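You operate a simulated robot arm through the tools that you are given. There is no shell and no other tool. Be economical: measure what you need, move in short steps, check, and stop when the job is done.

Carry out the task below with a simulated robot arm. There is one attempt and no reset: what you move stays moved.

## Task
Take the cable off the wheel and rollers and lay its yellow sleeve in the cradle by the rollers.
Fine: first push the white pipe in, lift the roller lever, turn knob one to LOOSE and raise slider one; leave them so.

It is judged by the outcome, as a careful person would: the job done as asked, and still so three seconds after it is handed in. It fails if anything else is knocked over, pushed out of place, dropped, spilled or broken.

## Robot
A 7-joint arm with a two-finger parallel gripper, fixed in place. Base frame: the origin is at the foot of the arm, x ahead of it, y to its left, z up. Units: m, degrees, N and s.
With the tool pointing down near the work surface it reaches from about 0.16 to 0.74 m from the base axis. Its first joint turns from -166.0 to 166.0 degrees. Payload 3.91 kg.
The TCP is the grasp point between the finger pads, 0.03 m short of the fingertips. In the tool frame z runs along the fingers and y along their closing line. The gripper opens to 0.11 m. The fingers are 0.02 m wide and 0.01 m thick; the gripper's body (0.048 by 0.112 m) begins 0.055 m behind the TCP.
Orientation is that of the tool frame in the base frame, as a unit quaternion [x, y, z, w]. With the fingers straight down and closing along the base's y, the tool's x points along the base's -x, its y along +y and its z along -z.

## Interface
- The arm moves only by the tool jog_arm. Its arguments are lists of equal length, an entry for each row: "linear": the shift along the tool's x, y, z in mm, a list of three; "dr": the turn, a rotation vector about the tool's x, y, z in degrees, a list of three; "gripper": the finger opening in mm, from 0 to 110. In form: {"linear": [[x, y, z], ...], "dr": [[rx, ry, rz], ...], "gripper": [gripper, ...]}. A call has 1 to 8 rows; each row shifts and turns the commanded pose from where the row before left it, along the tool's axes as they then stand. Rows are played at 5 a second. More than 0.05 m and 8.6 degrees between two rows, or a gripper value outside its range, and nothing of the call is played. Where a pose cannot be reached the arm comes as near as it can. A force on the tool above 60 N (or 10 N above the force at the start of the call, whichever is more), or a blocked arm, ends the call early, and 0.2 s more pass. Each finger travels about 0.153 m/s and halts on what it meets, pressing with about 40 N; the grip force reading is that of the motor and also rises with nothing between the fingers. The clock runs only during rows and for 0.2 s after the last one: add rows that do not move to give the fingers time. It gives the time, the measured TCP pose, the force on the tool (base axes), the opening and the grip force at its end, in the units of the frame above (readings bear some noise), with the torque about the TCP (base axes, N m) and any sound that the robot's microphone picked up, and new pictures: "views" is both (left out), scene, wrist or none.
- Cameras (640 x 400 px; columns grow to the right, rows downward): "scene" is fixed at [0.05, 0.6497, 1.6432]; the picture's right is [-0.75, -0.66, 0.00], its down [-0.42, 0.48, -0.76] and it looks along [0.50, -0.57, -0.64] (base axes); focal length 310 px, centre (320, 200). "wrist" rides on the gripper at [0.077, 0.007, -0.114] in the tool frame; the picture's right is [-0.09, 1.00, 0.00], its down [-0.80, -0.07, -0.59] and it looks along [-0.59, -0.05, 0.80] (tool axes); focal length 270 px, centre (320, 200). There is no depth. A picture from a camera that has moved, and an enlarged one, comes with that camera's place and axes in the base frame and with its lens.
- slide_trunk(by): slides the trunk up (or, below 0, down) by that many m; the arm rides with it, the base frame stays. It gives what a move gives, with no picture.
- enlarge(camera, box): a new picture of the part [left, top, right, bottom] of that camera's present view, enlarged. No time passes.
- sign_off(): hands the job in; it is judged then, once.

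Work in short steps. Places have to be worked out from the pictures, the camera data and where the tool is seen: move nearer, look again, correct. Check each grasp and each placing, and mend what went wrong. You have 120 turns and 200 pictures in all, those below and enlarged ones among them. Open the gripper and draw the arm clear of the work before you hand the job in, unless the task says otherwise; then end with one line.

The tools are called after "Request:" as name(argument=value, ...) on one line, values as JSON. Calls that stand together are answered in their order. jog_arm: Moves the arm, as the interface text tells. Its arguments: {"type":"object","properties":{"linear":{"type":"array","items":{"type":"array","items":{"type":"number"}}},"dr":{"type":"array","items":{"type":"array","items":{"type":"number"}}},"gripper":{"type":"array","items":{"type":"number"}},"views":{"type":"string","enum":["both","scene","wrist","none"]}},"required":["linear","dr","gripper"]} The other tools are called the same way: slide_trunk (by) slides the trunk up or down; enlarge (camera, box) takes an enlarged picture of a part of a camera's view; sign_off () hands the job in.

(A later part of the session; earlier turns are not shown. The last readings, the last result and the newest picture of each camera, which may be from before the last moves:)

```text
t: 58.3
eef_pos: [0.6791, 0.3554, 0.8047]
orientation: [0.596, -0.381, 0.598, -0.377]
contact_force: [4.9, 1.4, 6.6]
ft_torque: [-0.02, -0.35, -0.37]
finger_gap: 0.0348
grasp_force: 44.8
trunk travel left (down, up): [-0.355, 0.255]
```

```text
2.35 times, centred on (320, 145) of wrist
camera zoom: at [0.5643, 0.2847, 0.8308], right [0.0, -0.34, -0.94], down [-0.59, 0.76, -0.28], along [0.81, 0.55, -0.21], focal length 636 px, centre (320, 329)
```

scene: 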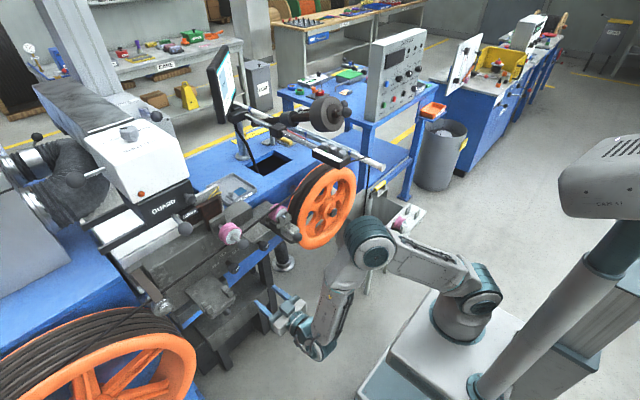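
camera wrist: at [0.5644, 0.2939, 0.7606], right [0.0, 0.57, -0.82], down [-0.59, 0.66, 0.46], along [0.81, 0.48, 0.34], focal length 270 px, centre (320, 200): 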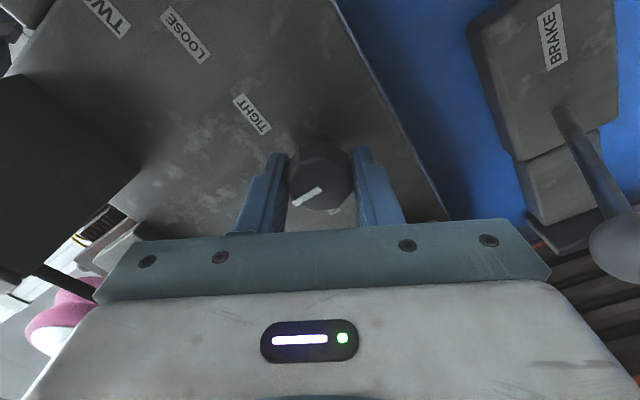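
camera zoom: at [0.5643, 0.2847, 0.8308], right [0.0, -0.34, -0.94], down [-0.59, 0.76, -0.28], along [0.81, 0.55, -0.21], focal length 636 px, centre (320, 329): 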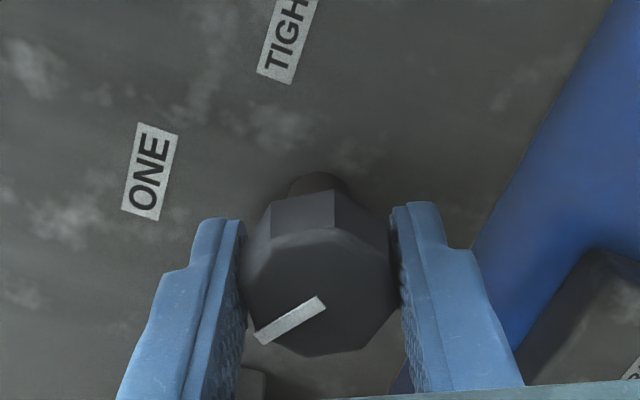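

The pointer is now about 58° on the LOOSE side, mirroring the start. I give it a few more degrees to make sure it's at the mark, then release and back out.

Request:
jog_arm(linear=[[0, 0, 0], [0, 0, 0], [0, 0, 0], [0, 0, 0], [0, 0, -30], [0, 0, -40], [0, 0, -40]], dr=[[0, 0, -4], [0, 0, 0], [0, 0, 0], [0, 0, 0], [0, 0, 0], [0, 0, 0], [0, 0, 0]], gripper=[20, 20, 60, 60, 60, 60, 60], views="wrist")

Request:
enlarge(camera="wrist", box=[200, 60, 440, 230])

Request:
enlarge(camera="scene", box=[170, 180, 330, 290])

```text
t: 59.9
eef_pos: [0.5677, 0.3563, 0.8055]
orientation: [0.609, -0.36, 0.61, -0.356]
contact_force: [-1.0, 0.6, 0.0]
ft_torque: [0.0, -0.08, -0.02]
finger_gap: 0.06
grasp_force: 0.0
trunk travel left (down, up): [-0.355, 0.255]
camera wrist: at [0.4526, 0.2876, 0.8359], right [0.0, -0.41, -0.91], down [-0.59, 0.74, -0.33], along [0.81, 0.54, -0.24], focal length 270 px, centre (320, 200)
```

wrist: 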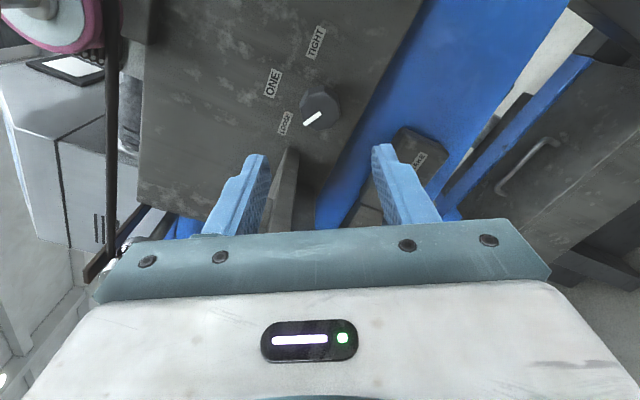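

```text
2.35 times, centred on (320, 145) of wrist
camera zoom: at [0.4526, 0.2876, 0.8359], right [0.0, -0.41, -0.91], down [-0.59, 0.74, -0.33], along [0.81, 0.54, -0.24], focal length 636 px, centre (320, 329)
```

zoom: 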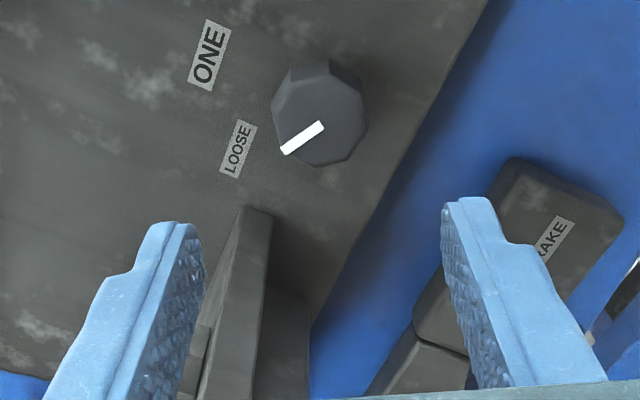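

```text
3.64 times, centred on (250, 235) of scene
camera zoom: at [0.05, 0.6497, 1.6432], right [-0.75, -0.66, 0.0], down [-0.42, 0.48, -0.76], along [0.5, -0.57, -0.64], focal length 1129 px, centre (574, 73)
```

zoom: 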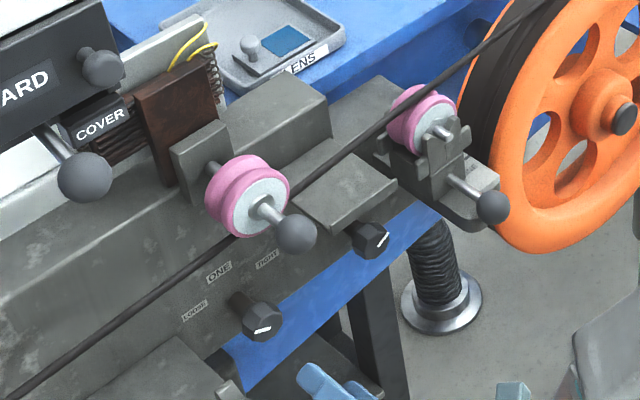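

Knob one now points at LOOSE. Next is slider one: roller one's carriage, with a ball handle near (0.602, 0.351, 0.981). I'll grip it from the front with the fingers above and below, so I back off, level the grip to vertical closing and rise.

Request:
jog_arm(linear=[[0, 0, -15], [0, 0, -15], [0, 0, -15], [0, 0, -15], [0, -44, 0], [0, -44, 0], [0, -44, 0], [0, -44, 0]], dr=[[0, 0, 7.25], [0, 0, 7.25], [0, 0, 7.25], [0, 0, 7.25], [0, 0, 0], [0, 0, 0], [0, 0, 0], [0, 0, 0]], gripper=[60, 60, 60, 60, 60, 60, 60, 60], views="wrist")

Request:
enlarge(camera="scene", box=[170, 180, 330, 290])

Request:
enlarge(camera="wrist", box=[200, 60, 440, 230])

```text
t: 61.7
eef_pos: [0.5106, 0.3571, 0.9801]
orientation: [0.5, -0.501, 0.501, -0.498]
contact_force: [0.1, -0.3, -0.2]
ft_torque: [-0.03, 0.01, -0.01]
finger_gap: 0.06
grasp_force: 0.2
trunk travel left (down, up): [-0.355, 0.255]
camera wrist: at [0.3942, 0.2812, 0.9738], right [0.0, 0.09, -1.0], down [-0.59, 0.8, 0.07], along [0.81, 0.59, 0.05], focal length 270 px, centre (320, 200)
```

wrist: 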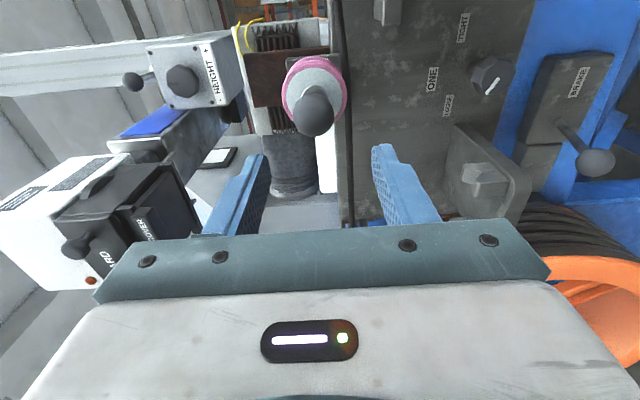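

```text
3.64 times, centred on (250, 235) of scene
camera zoom: at [0.05, 0.6497, 1.6432], right [-0.75, -0.66, 0.0], down [-0.42, 0.48, -0.76], along [0.5, -0.57, -0.64], focal length 1129 px, centre (574, 73)
```

zoom: 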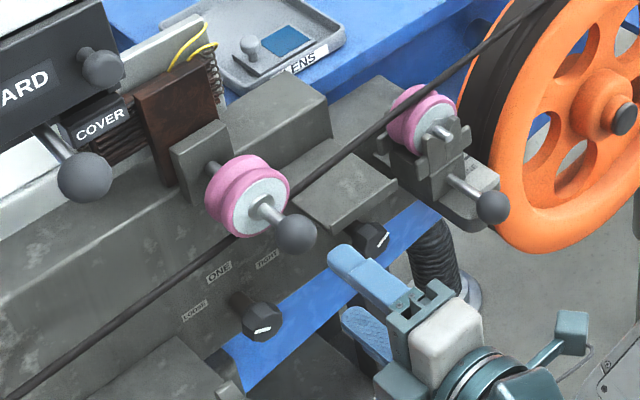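

```text
2.35 times, centred on (320, 145) of wrist
camera zoom: at [0.3942, 0.2812, 0.9738], right [0.0, 0.09, -1.0], down [-0.59, 0.8, 0.07], along [0.81, 0.59, 0.05], focal length 636 px, centre (320, 329)
```

zoom: 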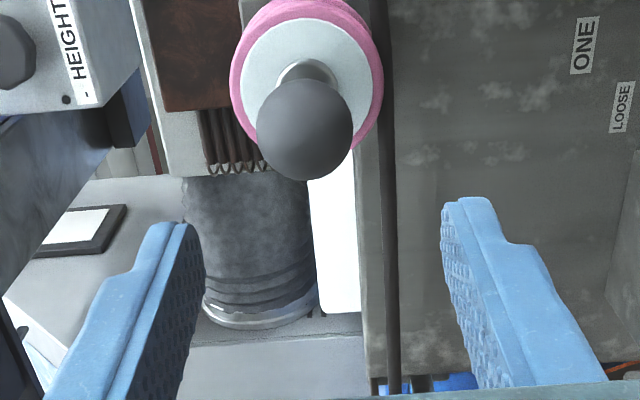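

The ball's position is confirmed at (0.602,0.352,0.984), with the cable running just under roller one. I advance and close on the handle.

Request:
jog_arm(linear=[[5, -4, 30], [0, 0, 30], [0, 0, 27], [0, 0, 0], [0, 0, 0], [0, 0, 0]], dr=[[0, 0, 0], [0, 0, 0], [0, 0, 0], [0, 0, 0], [0, 0, 0], [0, 0, 0]], gripper=[60, 60, 60, 60, 20, 20], views="wrist")

```text
t: 63.1
eef_pos: [0.5961, 0.3511, 0.9839]
orientation: [0.499, -0.501, 0.502, -0.498]
contact_force: [1.8, 0.8, 1.9]
ft_torque: [-0.07, -0.03, 0.1]
finger_gap: 0.0315
grasp_force: 45.4
trunk travel left (down, up): [-0.355, 0.255]
camera wrist: at [0.4816, 0.2761, 0.9779], right [0.0, 0.09, -1.0], down [-0.59, 0.8, 0.07], along [0.81, 0.59, 0.05], focal length 270 px, centre (320, 200)
```

wrist: 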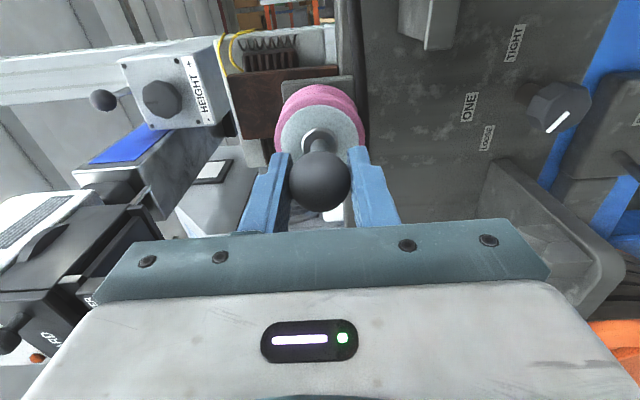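

Gripped at 31.5 mm. I lift gently and watch the force.

Request:
jog_arm(linear=[[0, -6, 0], [0, -6, 0], [0, -6, 0], [0, -6, 0]], dr=[[0, 0, 0], [0, 0, 0], [0, 0, 0], [0, 0, 0]], gripper=[20, 20, 20, 20], views="none")

Request:
enlarge(camera="scene", box=[170, 180, 330, 290])

```text
t: 64.1
eef_pos: [0.5964, 0.351, 1.0089]
orientation: [0.5, -0.501, 0.502, -0.498]
contact_force: [-2.0, -3.5, -3.8]
ft_torque: [-0.16, 0.06, 0.25]
finger_gap: 0.0315
grasp_force: 45.3
trunk travel left (down, up): [-0.355, 0.255]
```

```text
3.64 times, centred on (250, 235) of scene
camera zoom: at [0.05, 0.6497, 1.6432], right [-0.75, -0.66, 0.0], down [-0.42, 0.48, -0.76], along [0.5, -0.57, -0.64], focal length 1129 px, centre (574, 73)
```

zoom: 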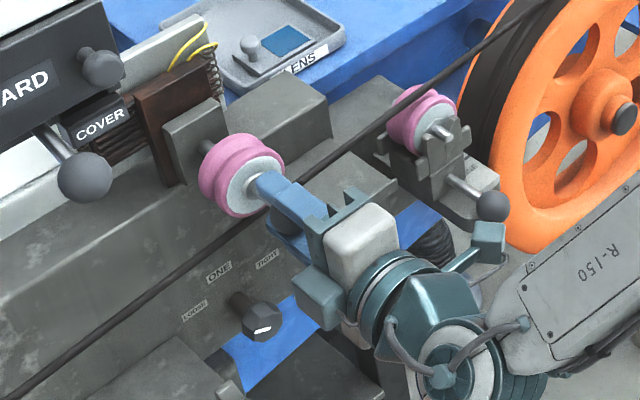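

Slider one moves up freely with its block. I continue to its upper stop.

Request:
jog_arm(linear=[[0, -8, 0], [0, -8, 0], [0, -8, 0], [0, -8, 0], [0, -8, 0]], dr=[[0, 0, 0], [0, 0, 0], [0, 0, 0], [0, 0, 0], [0, 0, 0]], gripper=[20, 20, 20, 20, 20], views="none")

Request:
enlarge(camera="scene", box=[170, 180, 330, 290])

```text
t: 65.3
eef_pos: [0.5969, 0.3514, 1.0296]
orientation: [0.511, -0.505, 0.497, -0.486]
contact_force: [7.4, 3.4, -12.2]
ft_torque: [0.16, -0.37, -0.24]
finger_gap: 0.0316
grasp_force: 45.1
trunk travel left (down, up): [-0.355, 0.255]
stopped in row 5: the force on the tool passed its limit at 67 N (the readings are from after the stop); the commanded pose is now the measured one
```

```text
3.64 times, centred on (250, 235) of scene
camera zoom: at [0.05, 0.6497, 1.6432], right [-0.75, -0.66, 0.0], down [-0.42, 0.48, -0.76], along [0.5, -0.57, -0.64], focal length 1129 px, centre (574, 73)
```

zoom: 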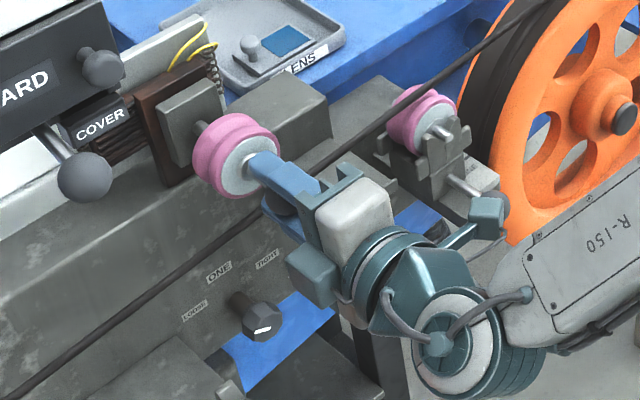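

It reached its upper stop. I release and back away, checking that it stays up.

Request:
jog_arm(linear=[[0, 0, 0], [0, 0, 0], [0, 0, -30], [0, 0, -40], [0, 0, -40]], dr=[[0, 0, 0], [0, 0, 0], [0, 0, 0], [0, 0, 0], [0, 0, 0]], gripper=[70, 70, 70, 70, 70])

Request:
enlarge(camera="scene", box=[170, 170, 370, 290])

Request:
enlarge(camera="wrist", box=[200, 0, 480, 230])

```text
t: 66.5
eef_pos: [0.485, 0.3517, 1.0367]
orientation: [0.508, -0.505, 0.498, -0.489]
contact_force: [0.8, -1.1, 0.1]
ft_torque: [0.04, 0.01, -0.02]
finger_gap: 0.0699
grasp_force: 0.1
trunk travel left (down, up): [-0.355, 0.255]
camera wrist: at [0.3699, 0.277, 1.034], right [-0.03, 0.08, -1.0], down [-0.59, 0.81, 0.08], along [0.81, 0.59, 0.02], focal length 270 px, centre (320, 200)
```

scene: 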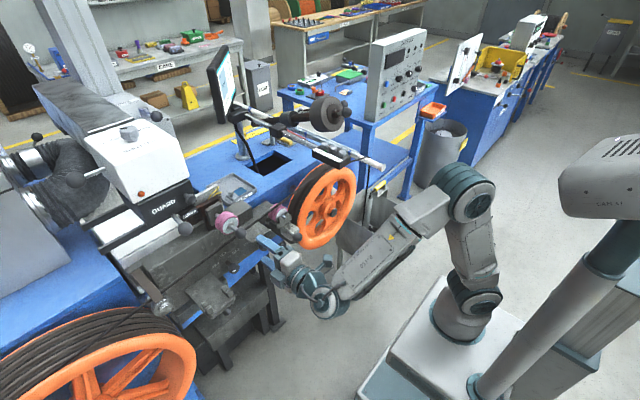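
wrist: 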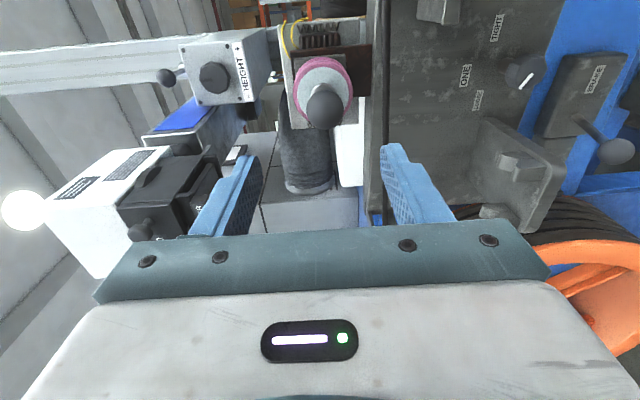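

```text
3.20 times, centred on (270, 230) of scene
camera zoom: at [0.05, 0.6497, 1.6432], right [-0.75, -0.66, 0.0], down [-0.42, 0.48, -0.76], along [0.5, -0.57, -0.64], focal length 994 px, centre (480, 104)
```

zoom: 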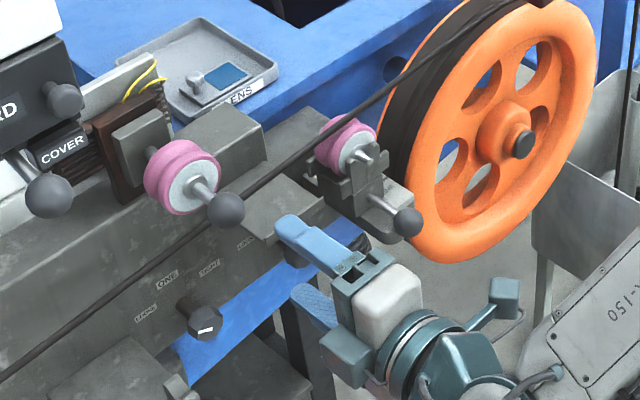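

```text
1.74 times, centred on (340, 115) of wrist
camera zoom: at [0.3699, 0.277, 1.034], right [-0.03, 0.08, -1.0], down [-0.59, 0.81, 0.08], along [0.81, 0.59, 0.02], focal length 470 px, centre (285, 348)
```

zoom: 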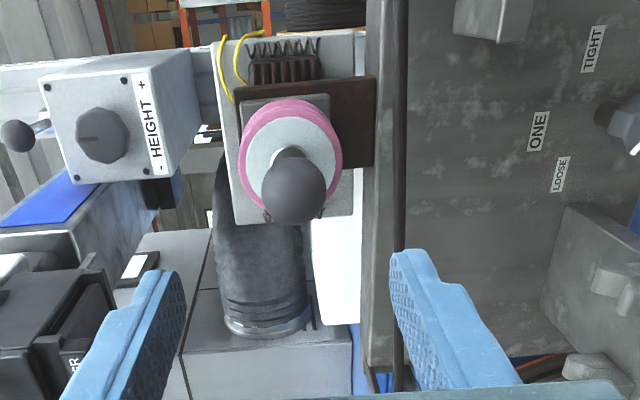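

Slider one stays up, so all four preparations are done. The cable's free end with the yellow sleeve rests in the bin clip near (0.65,-0.51,0.675). I travel in front of the wheel toward it, tilting the tool downward on the way.

Request:
jog_arm(linear=[[42, 0, -12], [42, 0, -12], [42, 0, -12], [42, 0, -10], [42, 0, -10], [42, 0, 0], [42, 0, 0], [42, 0, 0]], dr=[[-7, 0, 0], [-7, 0, 0], [-7, 0, 0], [-7, 0, 0], [-7, 0, 0], [-7, 0, 0], [-7, 0, 0], [-6, 0, 0]], gripper=[80, 80, 80, 80, 80, 80, 80, 80], views="none")

Request:
jog_arm(linear=[[45, 0, 0], [45, 0, 0], [45, 0, 0], [45, 0, 0], [45, 0, 0], [45, 0, 0], [45, 0, 0], [45, 0, 0]], dr=[[0, 0, 0], [0, 0, 0], [0, 0, 0], [0, 0, 0], [0, 0, 0], [0, 0, 0], [0, 0, 0], [0, 0, 0]], gripper=[80, 80, 80, 80, 80, 80, 80, 80])

```text
t: 68.3
eef_pos: [0.4291, 0.0153, 1.055]
orientation: [-0.676, 0.678, -0.207, 0.199]
contact_force: [-0.4, 0.7, -0.6]
ft_torque: [-0.01, 0.01, 0.02]
finger_gap: 0.08
grasp_force: 0.1
trunk travel left (down, up): [-0.355, 0.255]
```

```text
t: 70.1
eef_pos: [0.4268, -0.3436, 1.0603]
orientation: [-0.676, 0.678, -0.209, 0.199]
contact_force: [-1.4, -0.5, 0.6]
ft_torque: [0.0, 0.04, -0.02]
finger_gap: 0.08
grasp_force: 0.1
trunk travel left (down, up): [-0.355, 0.255]
camera wrist: at [0.358, -0.4192, 1.1526], right [-0.83, 0.09, -0.55], down [-0.26, 0.81, 0.53], along [0.49, 0.58, -0.65], focal length 270 px, centre (320, 200)
```

scene: 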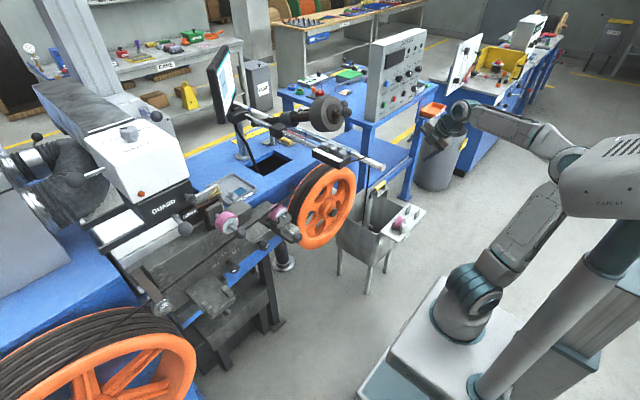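
wrist: 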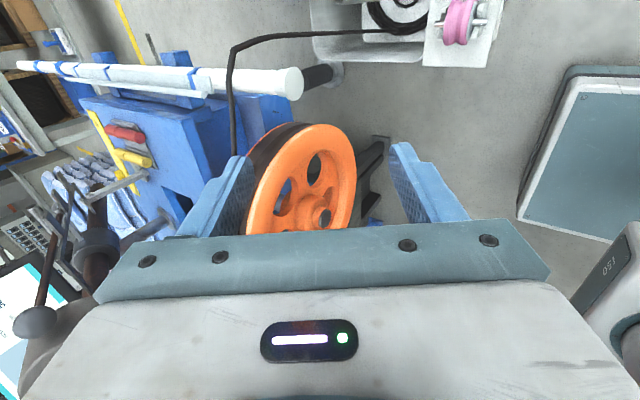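

I shift to the sleeve's side at y -0.51, beyond the pipe, and lower to look closely at the sleeve.

Request:
jog_arm(linear=[[42, 0, 0], [42, 0, 0], [42, 0, 0], [41, 0, 0], [0, 22, 33], [0, 22, 33], [0, 22, 33], [0, 0, 0]], dr=[[0, 0, 0], [0, 0, 0], [0, 0, 0], [0, 0, 0], [0, 0, 0], [0, 0, 0], [0, 0, 0], [0, 0, 0]], gripper=[80, 80, 80, 80, 80, 80, 80, 80])

Request:
enlarge(camera="wrist", box=[160, 0, 480, 230])

Request:
enlarge(camera="scene", box=[330, 140, 450, 240])

```text
t: 71.9
eef_pos: [0.4271, -0.5115, 0.9438]
orientation: [-0.676, 0.678, -0.209, 0.199]
contact_force: [0.9, 0.3, -1.2]
ft_torque: [0.02, 0.01, 0.02]
finger_gap: 0.0797
grasp_force: 0.0
trunk travel left (down, up): [-0.355, 0.255]
camera wrist: at [0.3576, -0.5861, 1.0346], right [-0.83, 0.09, -0.55], down [-0.26, 0.81, 0.52], along [0.49, 0.58, -0.65], focal length 270 px, centre (320, 200)
```

scene: 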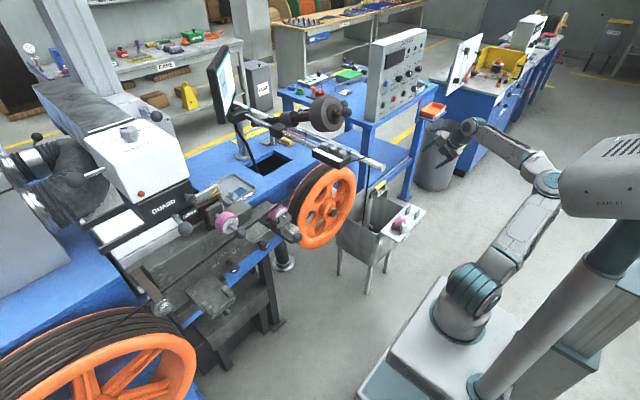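
wrist: 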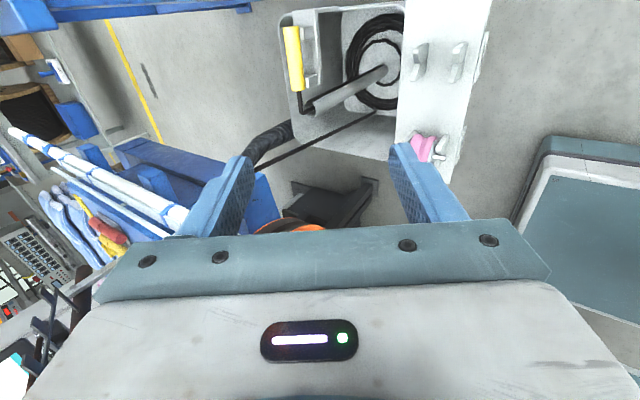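

```text
1.74 times, centred on (320, 115) of wrist
camera zoom: at [0.3576, -0.5861, 1.0346], right [-0.83, 0.09, -0.55], down [-0.26, 0.81, 0.52], along [0.49, 0.58, -0.65], focal length 470 px, centre (320, 348)
```

zoom: 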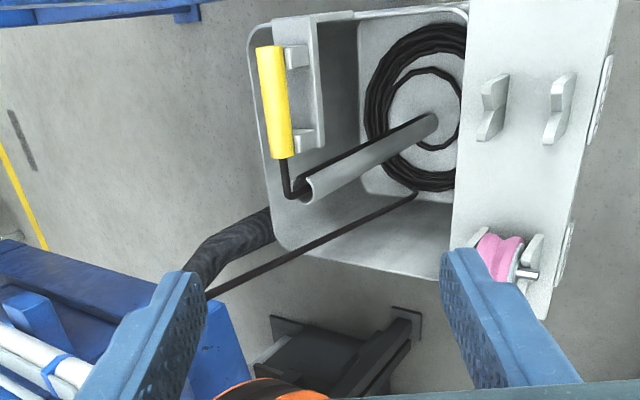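

```text
4.00 times, centred on (390, 190) of scene
camera zoom: at [0.05, 0.6497, 1.6432], right [-0.75, -0.66, 0.0], down [-0.42, 0.48, -0.76], along [0.5, -0.57, -0.64], focal length 1242 px, centre (40, 240)
```

zoom: 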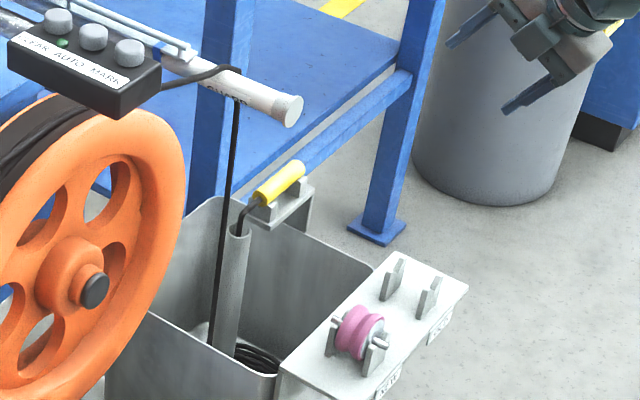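

The sleeve is well seen: axis along y from about -0.565 to -0.476 at x≈0.657, z≈0.66, resting on two posts. I tilt to 45° and approach to a pre-grasp about 100 mm short.

Request:
jog_arm(linear=[[0, 0, 0], [0, 0, 0], [1, 7, 41], [1, 7, 41], [2, 7, 41], [2, 7, 41], [1, 7, 41], [1, 7, 40]], dr=[[6, 0, 0], [6, 0, 0], [0, 0, 0], [0, 0, 0], [0, 0, 0], [0, 0, 0], [0, 0, 0], [0, 0, 0]], gripper=[55, 55, 55, 55, 55, 55, 55, 55])

Request:
enlarge(camera="wrist", box=[200, 60, 440, 230])

Request:
enlarge(camera="scene", box=[330, 140, 450, 240])

```text
t: 73.7
eef_pos: [0.5734, -0.5222, 0.7411]
orientation: [0.652, -0.652, 0.279, -0.269]
contact_force: [-0.5, 0.1, -0.1]
ft_torque: [0.01, 0.02, -0.02]
finger_gap: 0.0552
grasp_force: 0.1
trunk travel left (down, up): [-0.355, 0.255]
camera wrist: at [0.4855, -0.5978, 0.8162], right [-0.7, 0.08, -0.71], down [-0.37, 0.81, 0.46], along [0.61, 0.58, -0.53], focal length 270 px, centre (320, 200)
```

scene: 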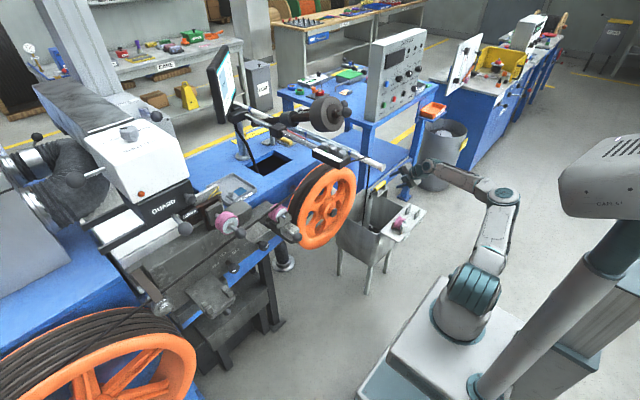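
wrist: 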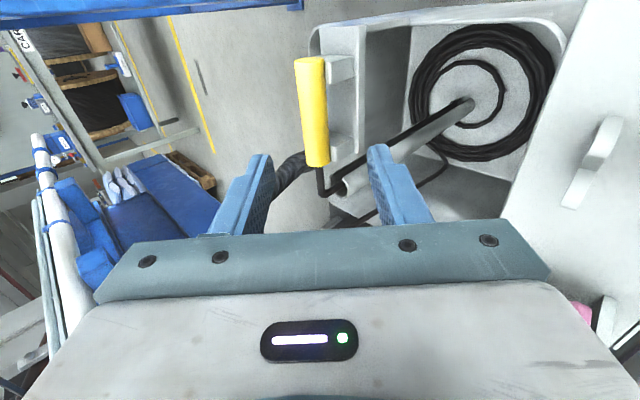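

```text
2.35 times, centred on (320, 145) of wrist
camera zoom: at [0.4855, -0.5978, 0.8162], right [-0.7, 0.08, -0.71], down [-0.37, 0.81, 0.46], along [0.61, 0.58, -0.53], focal length 636 px, centre (320, 329)
```

zoom: 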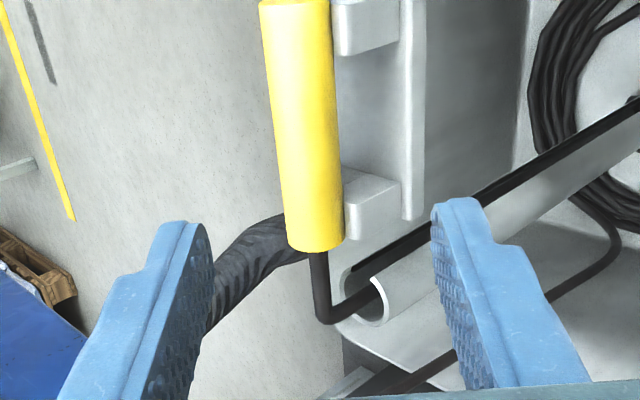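

```text
4.00 times, centred on (390, 190) of scene
camera zoom: at [0.05, 0.6497, 1.6432], right [-0.75, -0.66, 0.0], down [-0.42, 0.48, -0.76], along [0.5, -0.57, -0.64], focal length 1242 px, centre (40, 240)
```

zoom: 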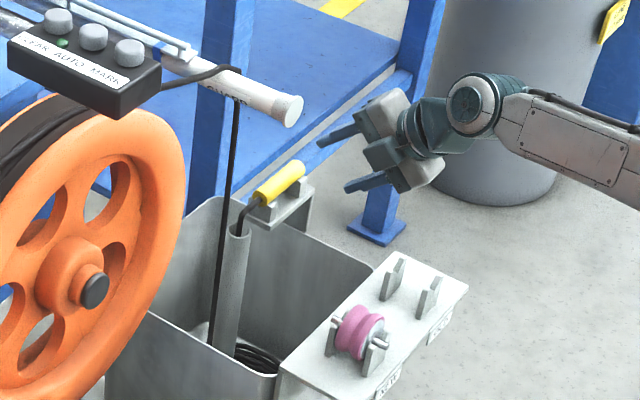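

The sleeve is centred on the approach axis, with its middle between the two posts. I advance about 104 mm and close.

Request:
jog_arm(linear=[[0, 0, 40], [1, -1, 35], [1, -1, 29], [0, 0, 0], [0, 0, 0], [0, 0, 0]], dr=[[0, 0, 0], [0, 0, 0], [0, 0, 0], [0, 0, 0], [0, 0, 0], [0, 0, 0]], gripper=[55, 55, 55, 55, 10, 10])

Request:
enlarge(camera="wrist", box=[200, 60, 440, 230])

Request:
enlarge(camera="scene", box=[330, 140, 450, 240])

```text
t: 75.1
eef_pos: [0.6498, -0.5256, 0.6723]
orientation: [-0.651, 0.652, -0.281, 0.269]
contact_force: [2.0, -1.9, 12.9]
ft_torque: [-0.17, -0.28, -0.41]
finger_gap: 0.023
grasp_force: 39.9
trunk travel left (down, up): [-0.355, 0.255]
camera wrist: at [0.5618, -0.6005, 0.7479], right [-0.69, 0.08, -0.72], down [-0.37, 0.81, 0.45], along [0.62, 0.58, -0.53], focal length 270 px, centre (320, 200)
```

scene: 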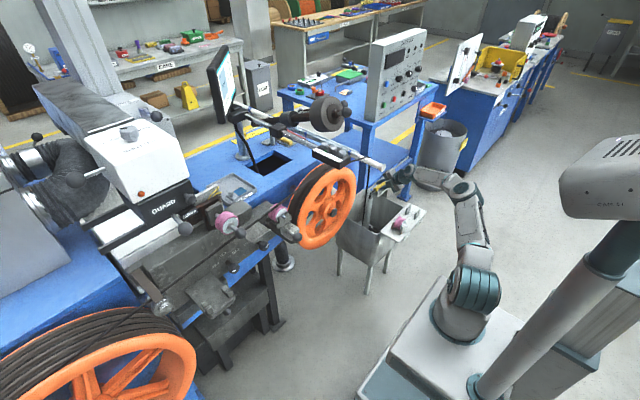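
wrist: 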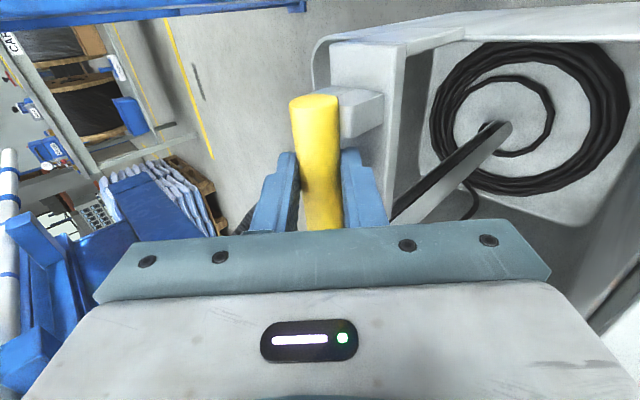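

```text
2.35 times, centred on (320, 145) of wrist
camera zoom: at [0.5618, -0.6005, 0.7479], right [-0.69, 0.08, -0.72], down [-0.37, 0.81, 0.45], along [0.62, 0.58, -0.53], focal length 636 px, centre (320, 329)
```

zoom: 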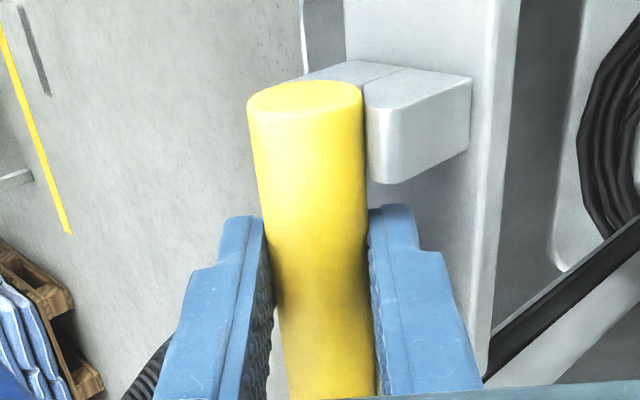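

```text
4.00 times, centred on (390, 190) of scene
camera zoom: at [0.05, 0.6497, 1.6432], right [-0.75, -0.66, 0.0], down [-0.42, 0.48, -0.76], along [0.5, -0.57, -0.64], focal length 1242 px, centre (40, 240)
```

zoom: 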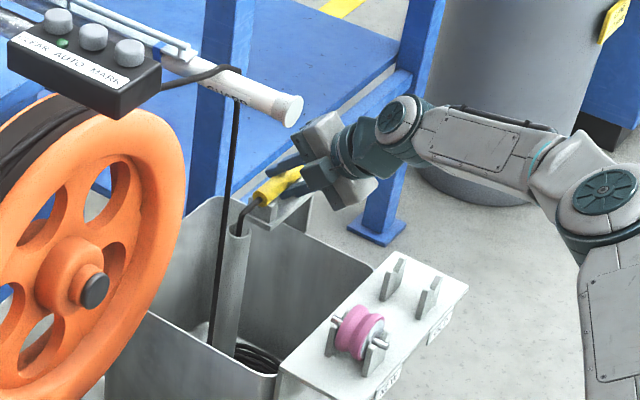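

The sleeve is gripped at 23 mm. I lift it straight up out of the clip slowly and watch how the cable follows.

Request:
jog_arm(linear=[[0, -7, -7], [0, -10, -10], [0, -14, -14], [0, -14, -14], [0, 0, 0]], dr=[[0, 0, 0], [0, 0, 0], [0, 0, 0], [0, 0, 0], [0, 0, 0]], gripper=[10, 10, 10, 10, 10], views="none")

Request:
enlarge(camera="scene", box=[300, 110, 450, 240])

```text
t: 76.3
eef_pos: [0.6457, -0.5253, 0.7319]
orientation: [-0.652, 0.652, -0.278, 0.267]
contact_force: [-0.1, 0.6, -1.3]
ft_torque: [0.04, 0.04, 0.0]
finger_gap: 0.023
grasp_force: 40.2
trunk travel left (down, up): [-0.355, 0.255]
```

```text
3.08 times, centred on (375, 175) of scene
camera zoom: at [0.05, 0.6497, 1.6432], right [-0.75, -0.66, 0.0], down [-0.42, 0.48, -0.76], along [0.5, -0.57, -0.64], focal length 955 px, centre (151, 277)
```

zoom: 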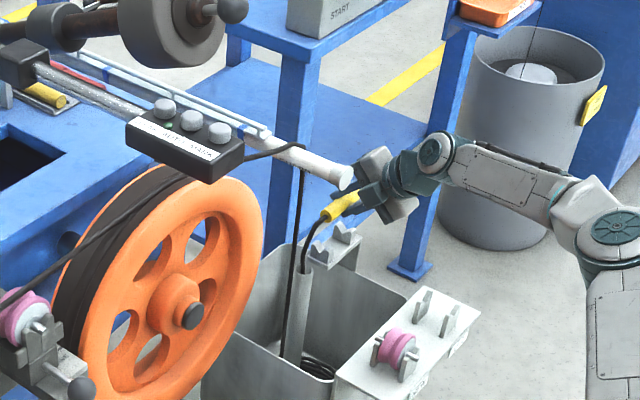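

The cable follows out of the tube. I keep raising and drawing back toward the robot, clear of the pipe end, and watch the cable.

Request:
jog_arm(linear=[[0, -11, -39], [0, -11, -39], [0, -11, -39], [0, -11, -39], [0, 0, 0]], dr=[[0, 0, 0], [0, 0, 0], [0, 0, 0], [0, 0, 0], [0, 0, 0]], gripper=[10, 10, 10, 10, 10], views="wrist")

Request:
enlarge(camera="scene", box=[280, 100, 460, 250])

```text
t: 77.5
eef_pos: [0.5662, -0.5248, 0.8744]
orientation: [-0.652, 0.653, -0.277, 0.269]
contact_force: [-0.2, 0.3, -2.2]
ft_torque: [0.01, 0.03, 0.0]
finger_gap: 0.0228
grasp_force: 39.8
trunk travel left (down, up): [-0.355, 0.255]
camera wrist: at [0.4789, -0.5983, 0.95], right [-0.7, 0.08, -0.71], down [-0.37, 0.81, 0.46], along [0.61, 0.58, -0.53], focal length 270 px, centre (320, 200)
```

wrist: 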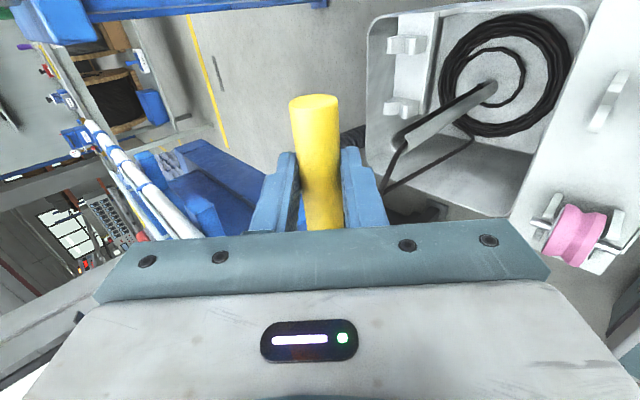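

```text
2.67 times, centred on (370, 175) of scene
camera zoom: at [0.05, 0.6497, 1.6432], right [-0.75, -0.66, 0.0], down [-0.42, 0.48, -0.76], along [0.5, -0.57, -0.64], focal length 828 px, centre (187, 267)
```

zoom: 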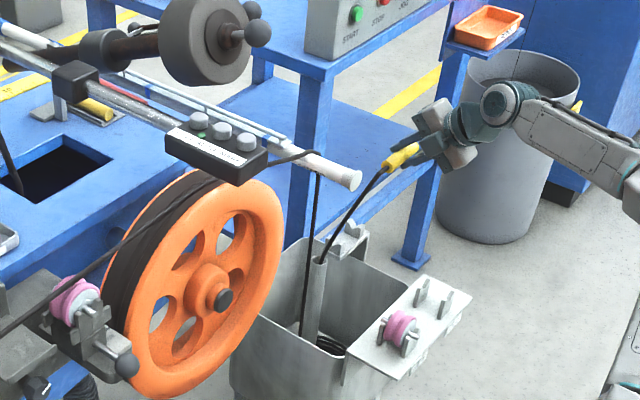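

The cable pays out from the tube to the sleeve as I move. I carry the sleeve up and around in front of the pipe's end toward the wheel front.

Request:
jog_arm(linear=[[0, -4, -32], [-20, -4, -32], [-35, -4, -32], [-40, -4, -20], [-45, 0, 0], [-45, 0, 0], [0, 0, 0]], dr=[[0, 0, 0], [0, 0, 0], [0, 0, 0], [0, 0, 0], [0, 0, 0], [0, 0, 0], [0, 0, 0]], gripper=[10, 10, 10, 10, 10, 10, 10], views="wrist")

Request:
enlarge(camera="scene", box=[260, 100, 460, 250])

```text
t: 79.1
eef_pos: [0.4956, -0.337, 0.9635]
orientation: [-0.652, 0.653, -0.278, 0.268]
contact_force: [-0.3, -0.1, -0.4]
ft_torque: [-0.04, -0.02, -0.01]
finger_gap: 0.0227
grasp_force: 39.8
trunk travel left (down, up): [-0.355, 0.255]
camera wrist: at [0.409, -0.4119, 1.04], right [-0.7, 0.08, -0.71], down [-0.37, 0.81, 0.46], along [0.61, 0.58, -0.53], focal length 270 px, centre (320, 200)
```

wrist: 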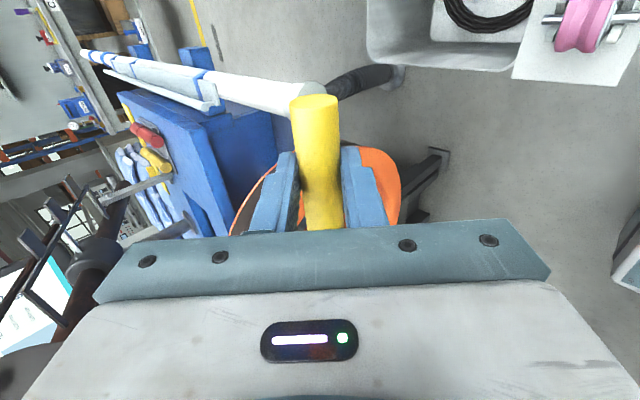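

```text
2.67 times, centred on (360, 175) of scene
camera zoom: at [0.05, 0.6497, 1.6432], right [-0.75, -0.66, 0.0], down [-0.42, 0.48, -0.76], along [0.5, -0.57, -0.64], focal length 828 px, centre (213, 267)
```

zoom: 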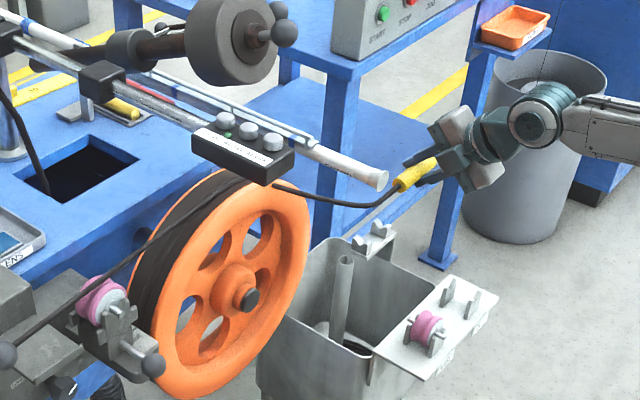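

The cable has come free of the bin, tube and pipe and now runs from the wheel top straight to the sleeve. I carry it across in front of the wheel, below the counter box, and watch whether it leaves the wheel groove.

Request:
jog_arm(linear=[[-40, 8, -8], [-40, 8, -8], [-40, 0, 0], [-40, 0, 0], [-40, 0, 0], [-40, 0, 0], [0, 0, 0]], dr=[[0, 0, 0], [0, 0, 0], [0, 0, 0], [0, 0, 0], [0, 0, 0], [0, 0, 0], [0, 0, 0]], gripper=[10, 10, 10, 10, 10, 10, 10], views="wrist")

Request:
enlarge(camera="scene", box=[220, 110, 420, 260])

```text
t: 80.7
eef_pos: [0.475, -0.0973, 0.959]
orientation: [-0.651, 0.653, -0.278, 0.269]
contact_force: [0.9, 0.5, -0.3]
ft_torque: [-0.03, 0.02, -0.02]
finger_gap: 0.0228
grasp_force: 40.2
trunk travel left (down, up): [-0.355, 0.255]
camera wrist: at [0.3883, -0.1725, 1.0361], right [-0.7, 0.08, -0.71], down [-0.37, 0.81, 0.46], along [0.61, 0.58, -0.53], focal length 270 px, centre (320, 200)
```

wrist: 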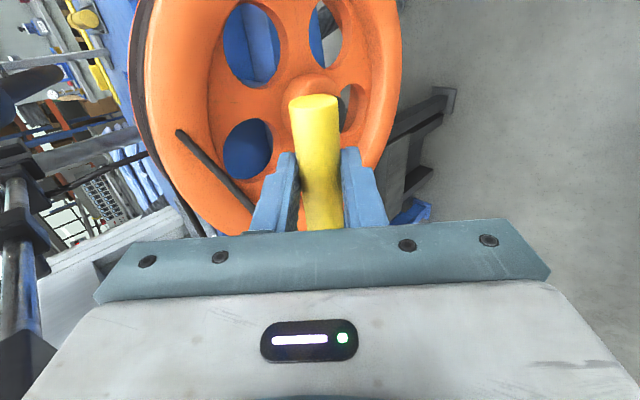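

```text
2.67 times, centred on (320, 185) of scene
camera zoom: at [0.05, 0.6497, 1.6432], right [-0.75, -0.66, 0.0], down [-0.42, 0.48, -0.76], along [0.5, -0.57, -0.64], focal length 828 px, centre (320, 240)
```

zoom: 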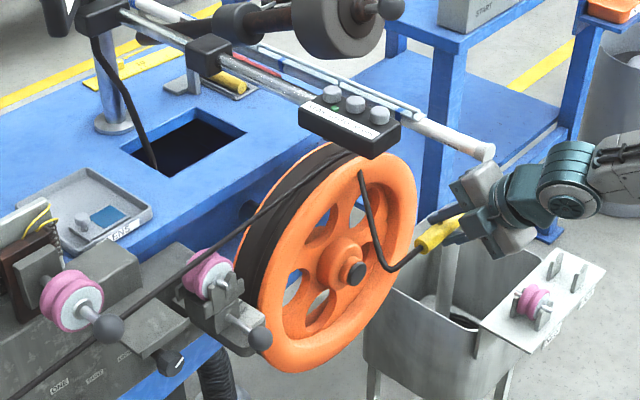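

The cable still reaches back to the wheel's top edge. I continue toward +y in small moves so it peels off the front of the wheel.

Request:
jog_arm(linear=[[-35, 0, 0], [-35, 0, 0], [-35, 0, 0], [-35, 0, 0], [0, 0, 0]], dr=[[0, 0, 0], [0, 0, 0], [0, 0, 0], [0, 0, 0], [0, 0, 0]], gripper=[10, 10, 10, 10, 10], views="none")

Request:
enlarge(camera="scene", box=[200, 110, 400, 260])

```text
t: 81.9
eef_pos: [0.4756, 0.0433, 0.9599]
orientation: [-0.652, 0.653, -0.279, 0.267]
contact_force: [0.2, 1.2, -1.7]
ft_torque: [-0.02, 0.02, 0.02]
finger_gap: 0.0225
grasp_force: 40.2
trunk travel left (down, up): [-0.355, 0.255]
```

```text
2.67 times, centred on (300, 185) of scene
camera zoom: at [0.05, 0.6497, 1.6432], right [-0.75, -0.66, 0.0], down [-0.42, 0.48, -0.76], along [0.5, -0.57, -0.64], focal length 828 px, centre (373, 240)
```

zoom: 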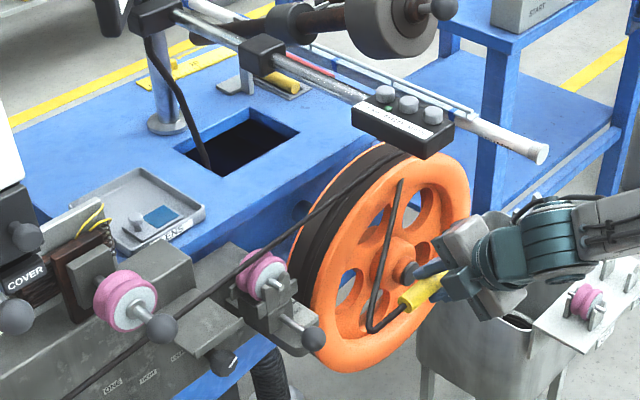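

The cable stays in the groove because it is slack. I go back toward -y and up so it becomes taut and lifts above the flange, then I'll sweep it forward off the wheel.

Request:
jog_arm(linear=[[43, -9, -9], [43, -9, -9], [43, -9, -9], [43, -9, -9], [43, -9, -9], [43, -9, -9], [43, -9, -9], [43, -9, -9]], dr=[[0, 0, 0], [0, 0, 0], [0, 0, 0], [0, 0, 0], [0, 0, 0], [0, 0, 0], [0, 0, 0], [0, 0, 0]], gripper=[10, 10, 10, 10, 10, 10, 10, 10], views="none")

Request:
enlarge(camera="scene", box=[220, 90, 420, 240])

```text
t: 83.7
eef_pos: [0.4719, -0.3011, 1.0644]
orientation: [0.652, -0.652, 0.277, -0.269]
contact_force: [0.5, 0.6, -0.6]
ft_torque: [-0.03, -0.01, 0.02]
finger_gap: 0.0224
grasp_force: 40.0
trunk travel left (down, up): [-0.355, 0.255]
```

```text
2.67 times, centred on (320, 165) of scene
camera zoom: at [0.05, 0.6497, 1.6432], right [-0.75, -0.66, 0.0], down [-0.42, 0.48, -0.76], along [0.5, -0.57, -0.64], focal length 828 px, centre (320, 293)
```

zoom: 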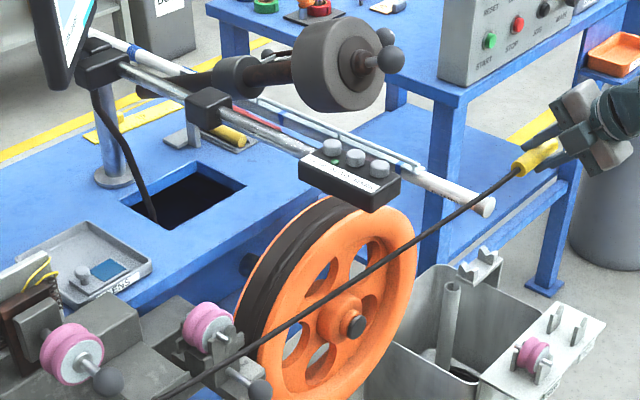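

The cable has come off the wheel and now runs straight in front of it. I'll check the rollers and where the cable runs on the left.

Request:
enlarge(camera="scene", box=[90, 170, 330, 320])

```text
2.67 times, centred on (210, 245) of scene
camera zoom: at [0.05, 0.6497, 1.6432], right [-0.75, -0.66, 0.0], down [-0.42, 0.48, -0.76], along [0.5, -0.57, -0.64], focal length 828 px, centre (613, 80)
```

zoom: 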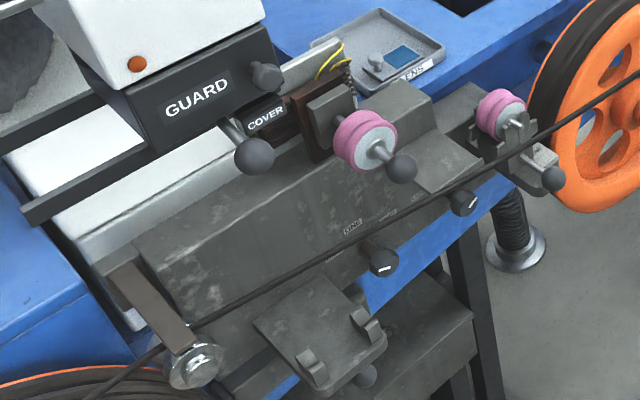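

The cable is off the wheel and both rollers, running straight from the steel guide to the sleeve. I now carry the sleeve across in front of the machine toward the cradle.

Request:
jog_arm(linear=[[-45, 9, 1], [-45, 9, 1], [-45, 9, 1], [-45, 9, 1], [-45, 9, 1], [-45, 9, 1], [-45, 5, 5], [-45, 5, 5]], dr=[[0, 0, 0], [0, 0, 0], [0, 0, 0], [0, 0, 0], [0, 0, 0], [0, 0, 0], [0, 0, 0], [0, 0, 0]], gripper=[10, 10, 10, 10, 10, 10, 10, 10], views="scene")

```text
t: 85.5
eef_pos: [0.4408, 0.0591, 1.0043]
orientation: [-0.652, 0.653, -0.277, 0.269]
contact_force: [1.0, 0.2, -0.1]
ft_torque: [-0.04, 0.02, 0.01]
finger_gap: 0.0228
grasp_force: 40.2
trunk travel left (down, up): [-0.355, 0.255]
```

scene: 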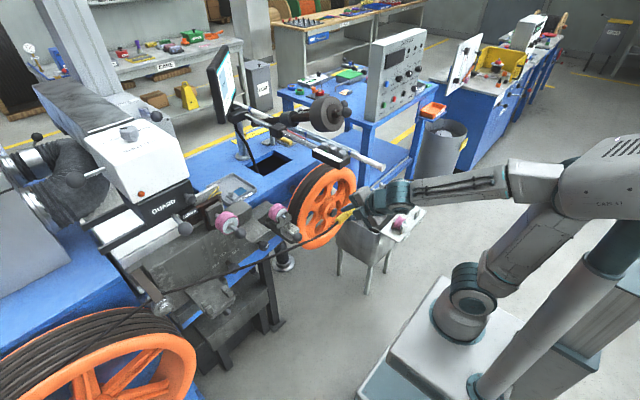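

The cable hangs cleanly in front. I continue toward the cradle.

Request:
jog_arm(linear=[[-45, 5, 5], [-45, 5, 5], [-45, 5, 5], [-45, 5, 5], [-45, 3, 3], [-45, 0, 0], [-40, 0, 0], [0, 0, 0]], dr=[[0, 0, 0], [0, 0, 0], [0, 0, 0], [0, 0, 0], [0, 0, 0], [0, 0, 0], [0, 0, 0], [0, 0, 0]], gripper=[10, 10, 10, 10, 10, 10, 10, 10])

Request:
enlarge(camera="wrist", box=[160, 0, 480, 230])

Request:
enlarge(camera="scene", box=[130, 190, 330, 330])

```text
t: 87.3
eef_pos: [0.4422, 0.3705, 0.9685]
orientation: [0.652, -0.652, 0.279, -0.268]
contact_force: [0.6, 0.8, -0.2]
ft_torque: [-0.01, 0.03, -0.01]
finger_gap: 0.0229
grasp_force: 39.8
trunk travel left (down, up): [-0.355, 0.255]
camera wrist: at [0.3554, 0.2961, 1.0432], right [-0.7, 0.08, -0.71], down [-0.37, 0.81, 0.46], along [0.61, 0.58, -0.53], focal length 270 px, centre (320, 200)
```

scene: 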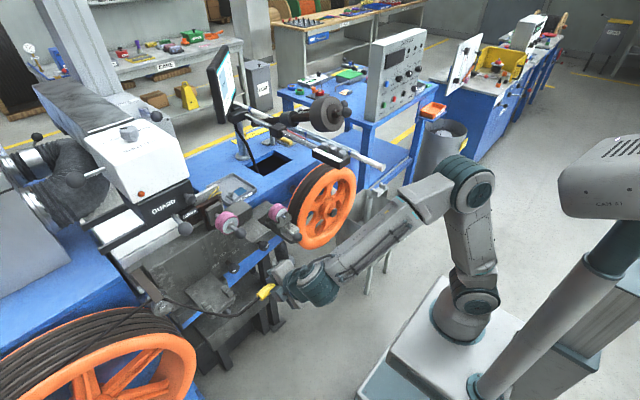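
wrist: 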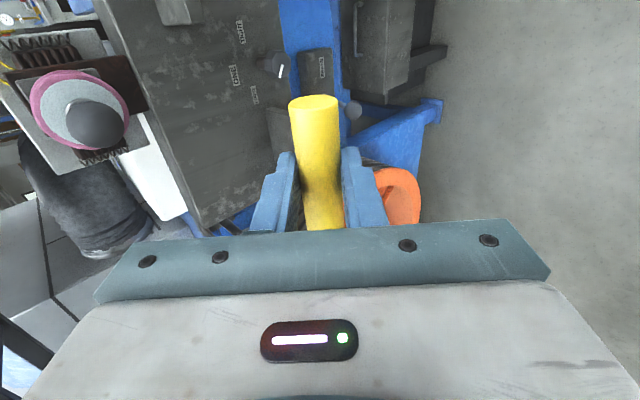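

```text
1.74 times, centred on (320, 115) of wrist
camera zoom: at [0.3554, 0.2961, 1.0432], right [-0.7, 0.08, -0.71], down [-0.37, 0.81, 0.46], along [0.61, 0.58, -0.53], focal length 470 px, centre (320, 348)
```

zoom: 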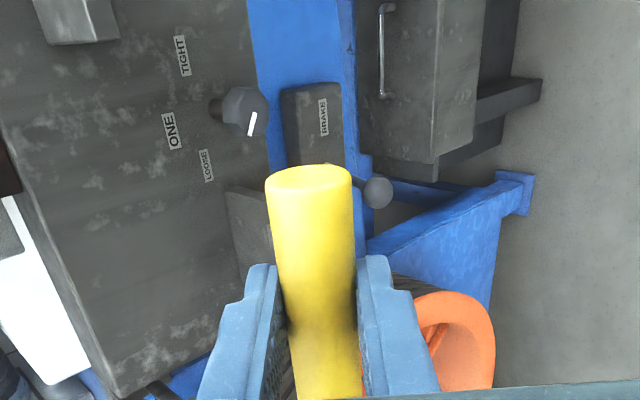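

```text
2.86 times, centred on (230, 260) of scene
camera zoom: at [0.05, 0.6497, 1.6432], right [-0.75, -0.66, 0.0], down [-0.42, 0.48, -0.76], along [0.5, -0.57, -0.64], focal length 887 px, centre (577, 29)
```

zoom: 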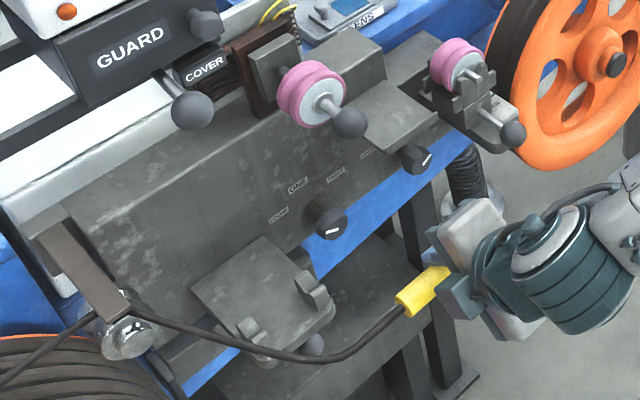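

The sleeve now trails from the guide with its cable end toward +y, as the cradle needs. I'll zoom on the cradle hooks for a precise position.

Request:
enlarge(camera="scene", box=[190, 265, 260, 315])

```text
8.00 times, centred on (225, 290) of scene
camera zoom: at [0.05, 0.6497, 1.6432], right [-0.75, -0.66, 0.0], down [-0.42, 0.48, -0.76], along [0.5, -0.57, -0.64], focal length 2484 px, centre (1080, -520)
```

zoom: 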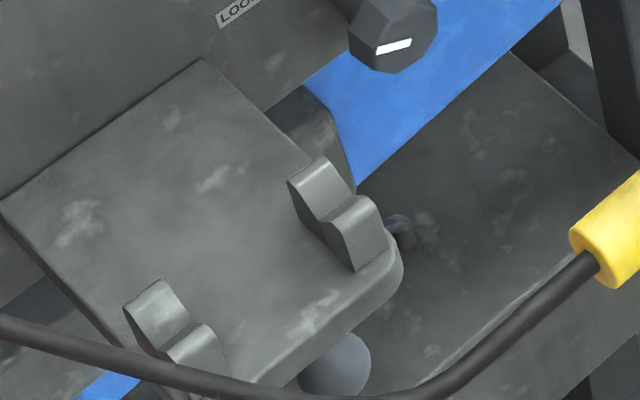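

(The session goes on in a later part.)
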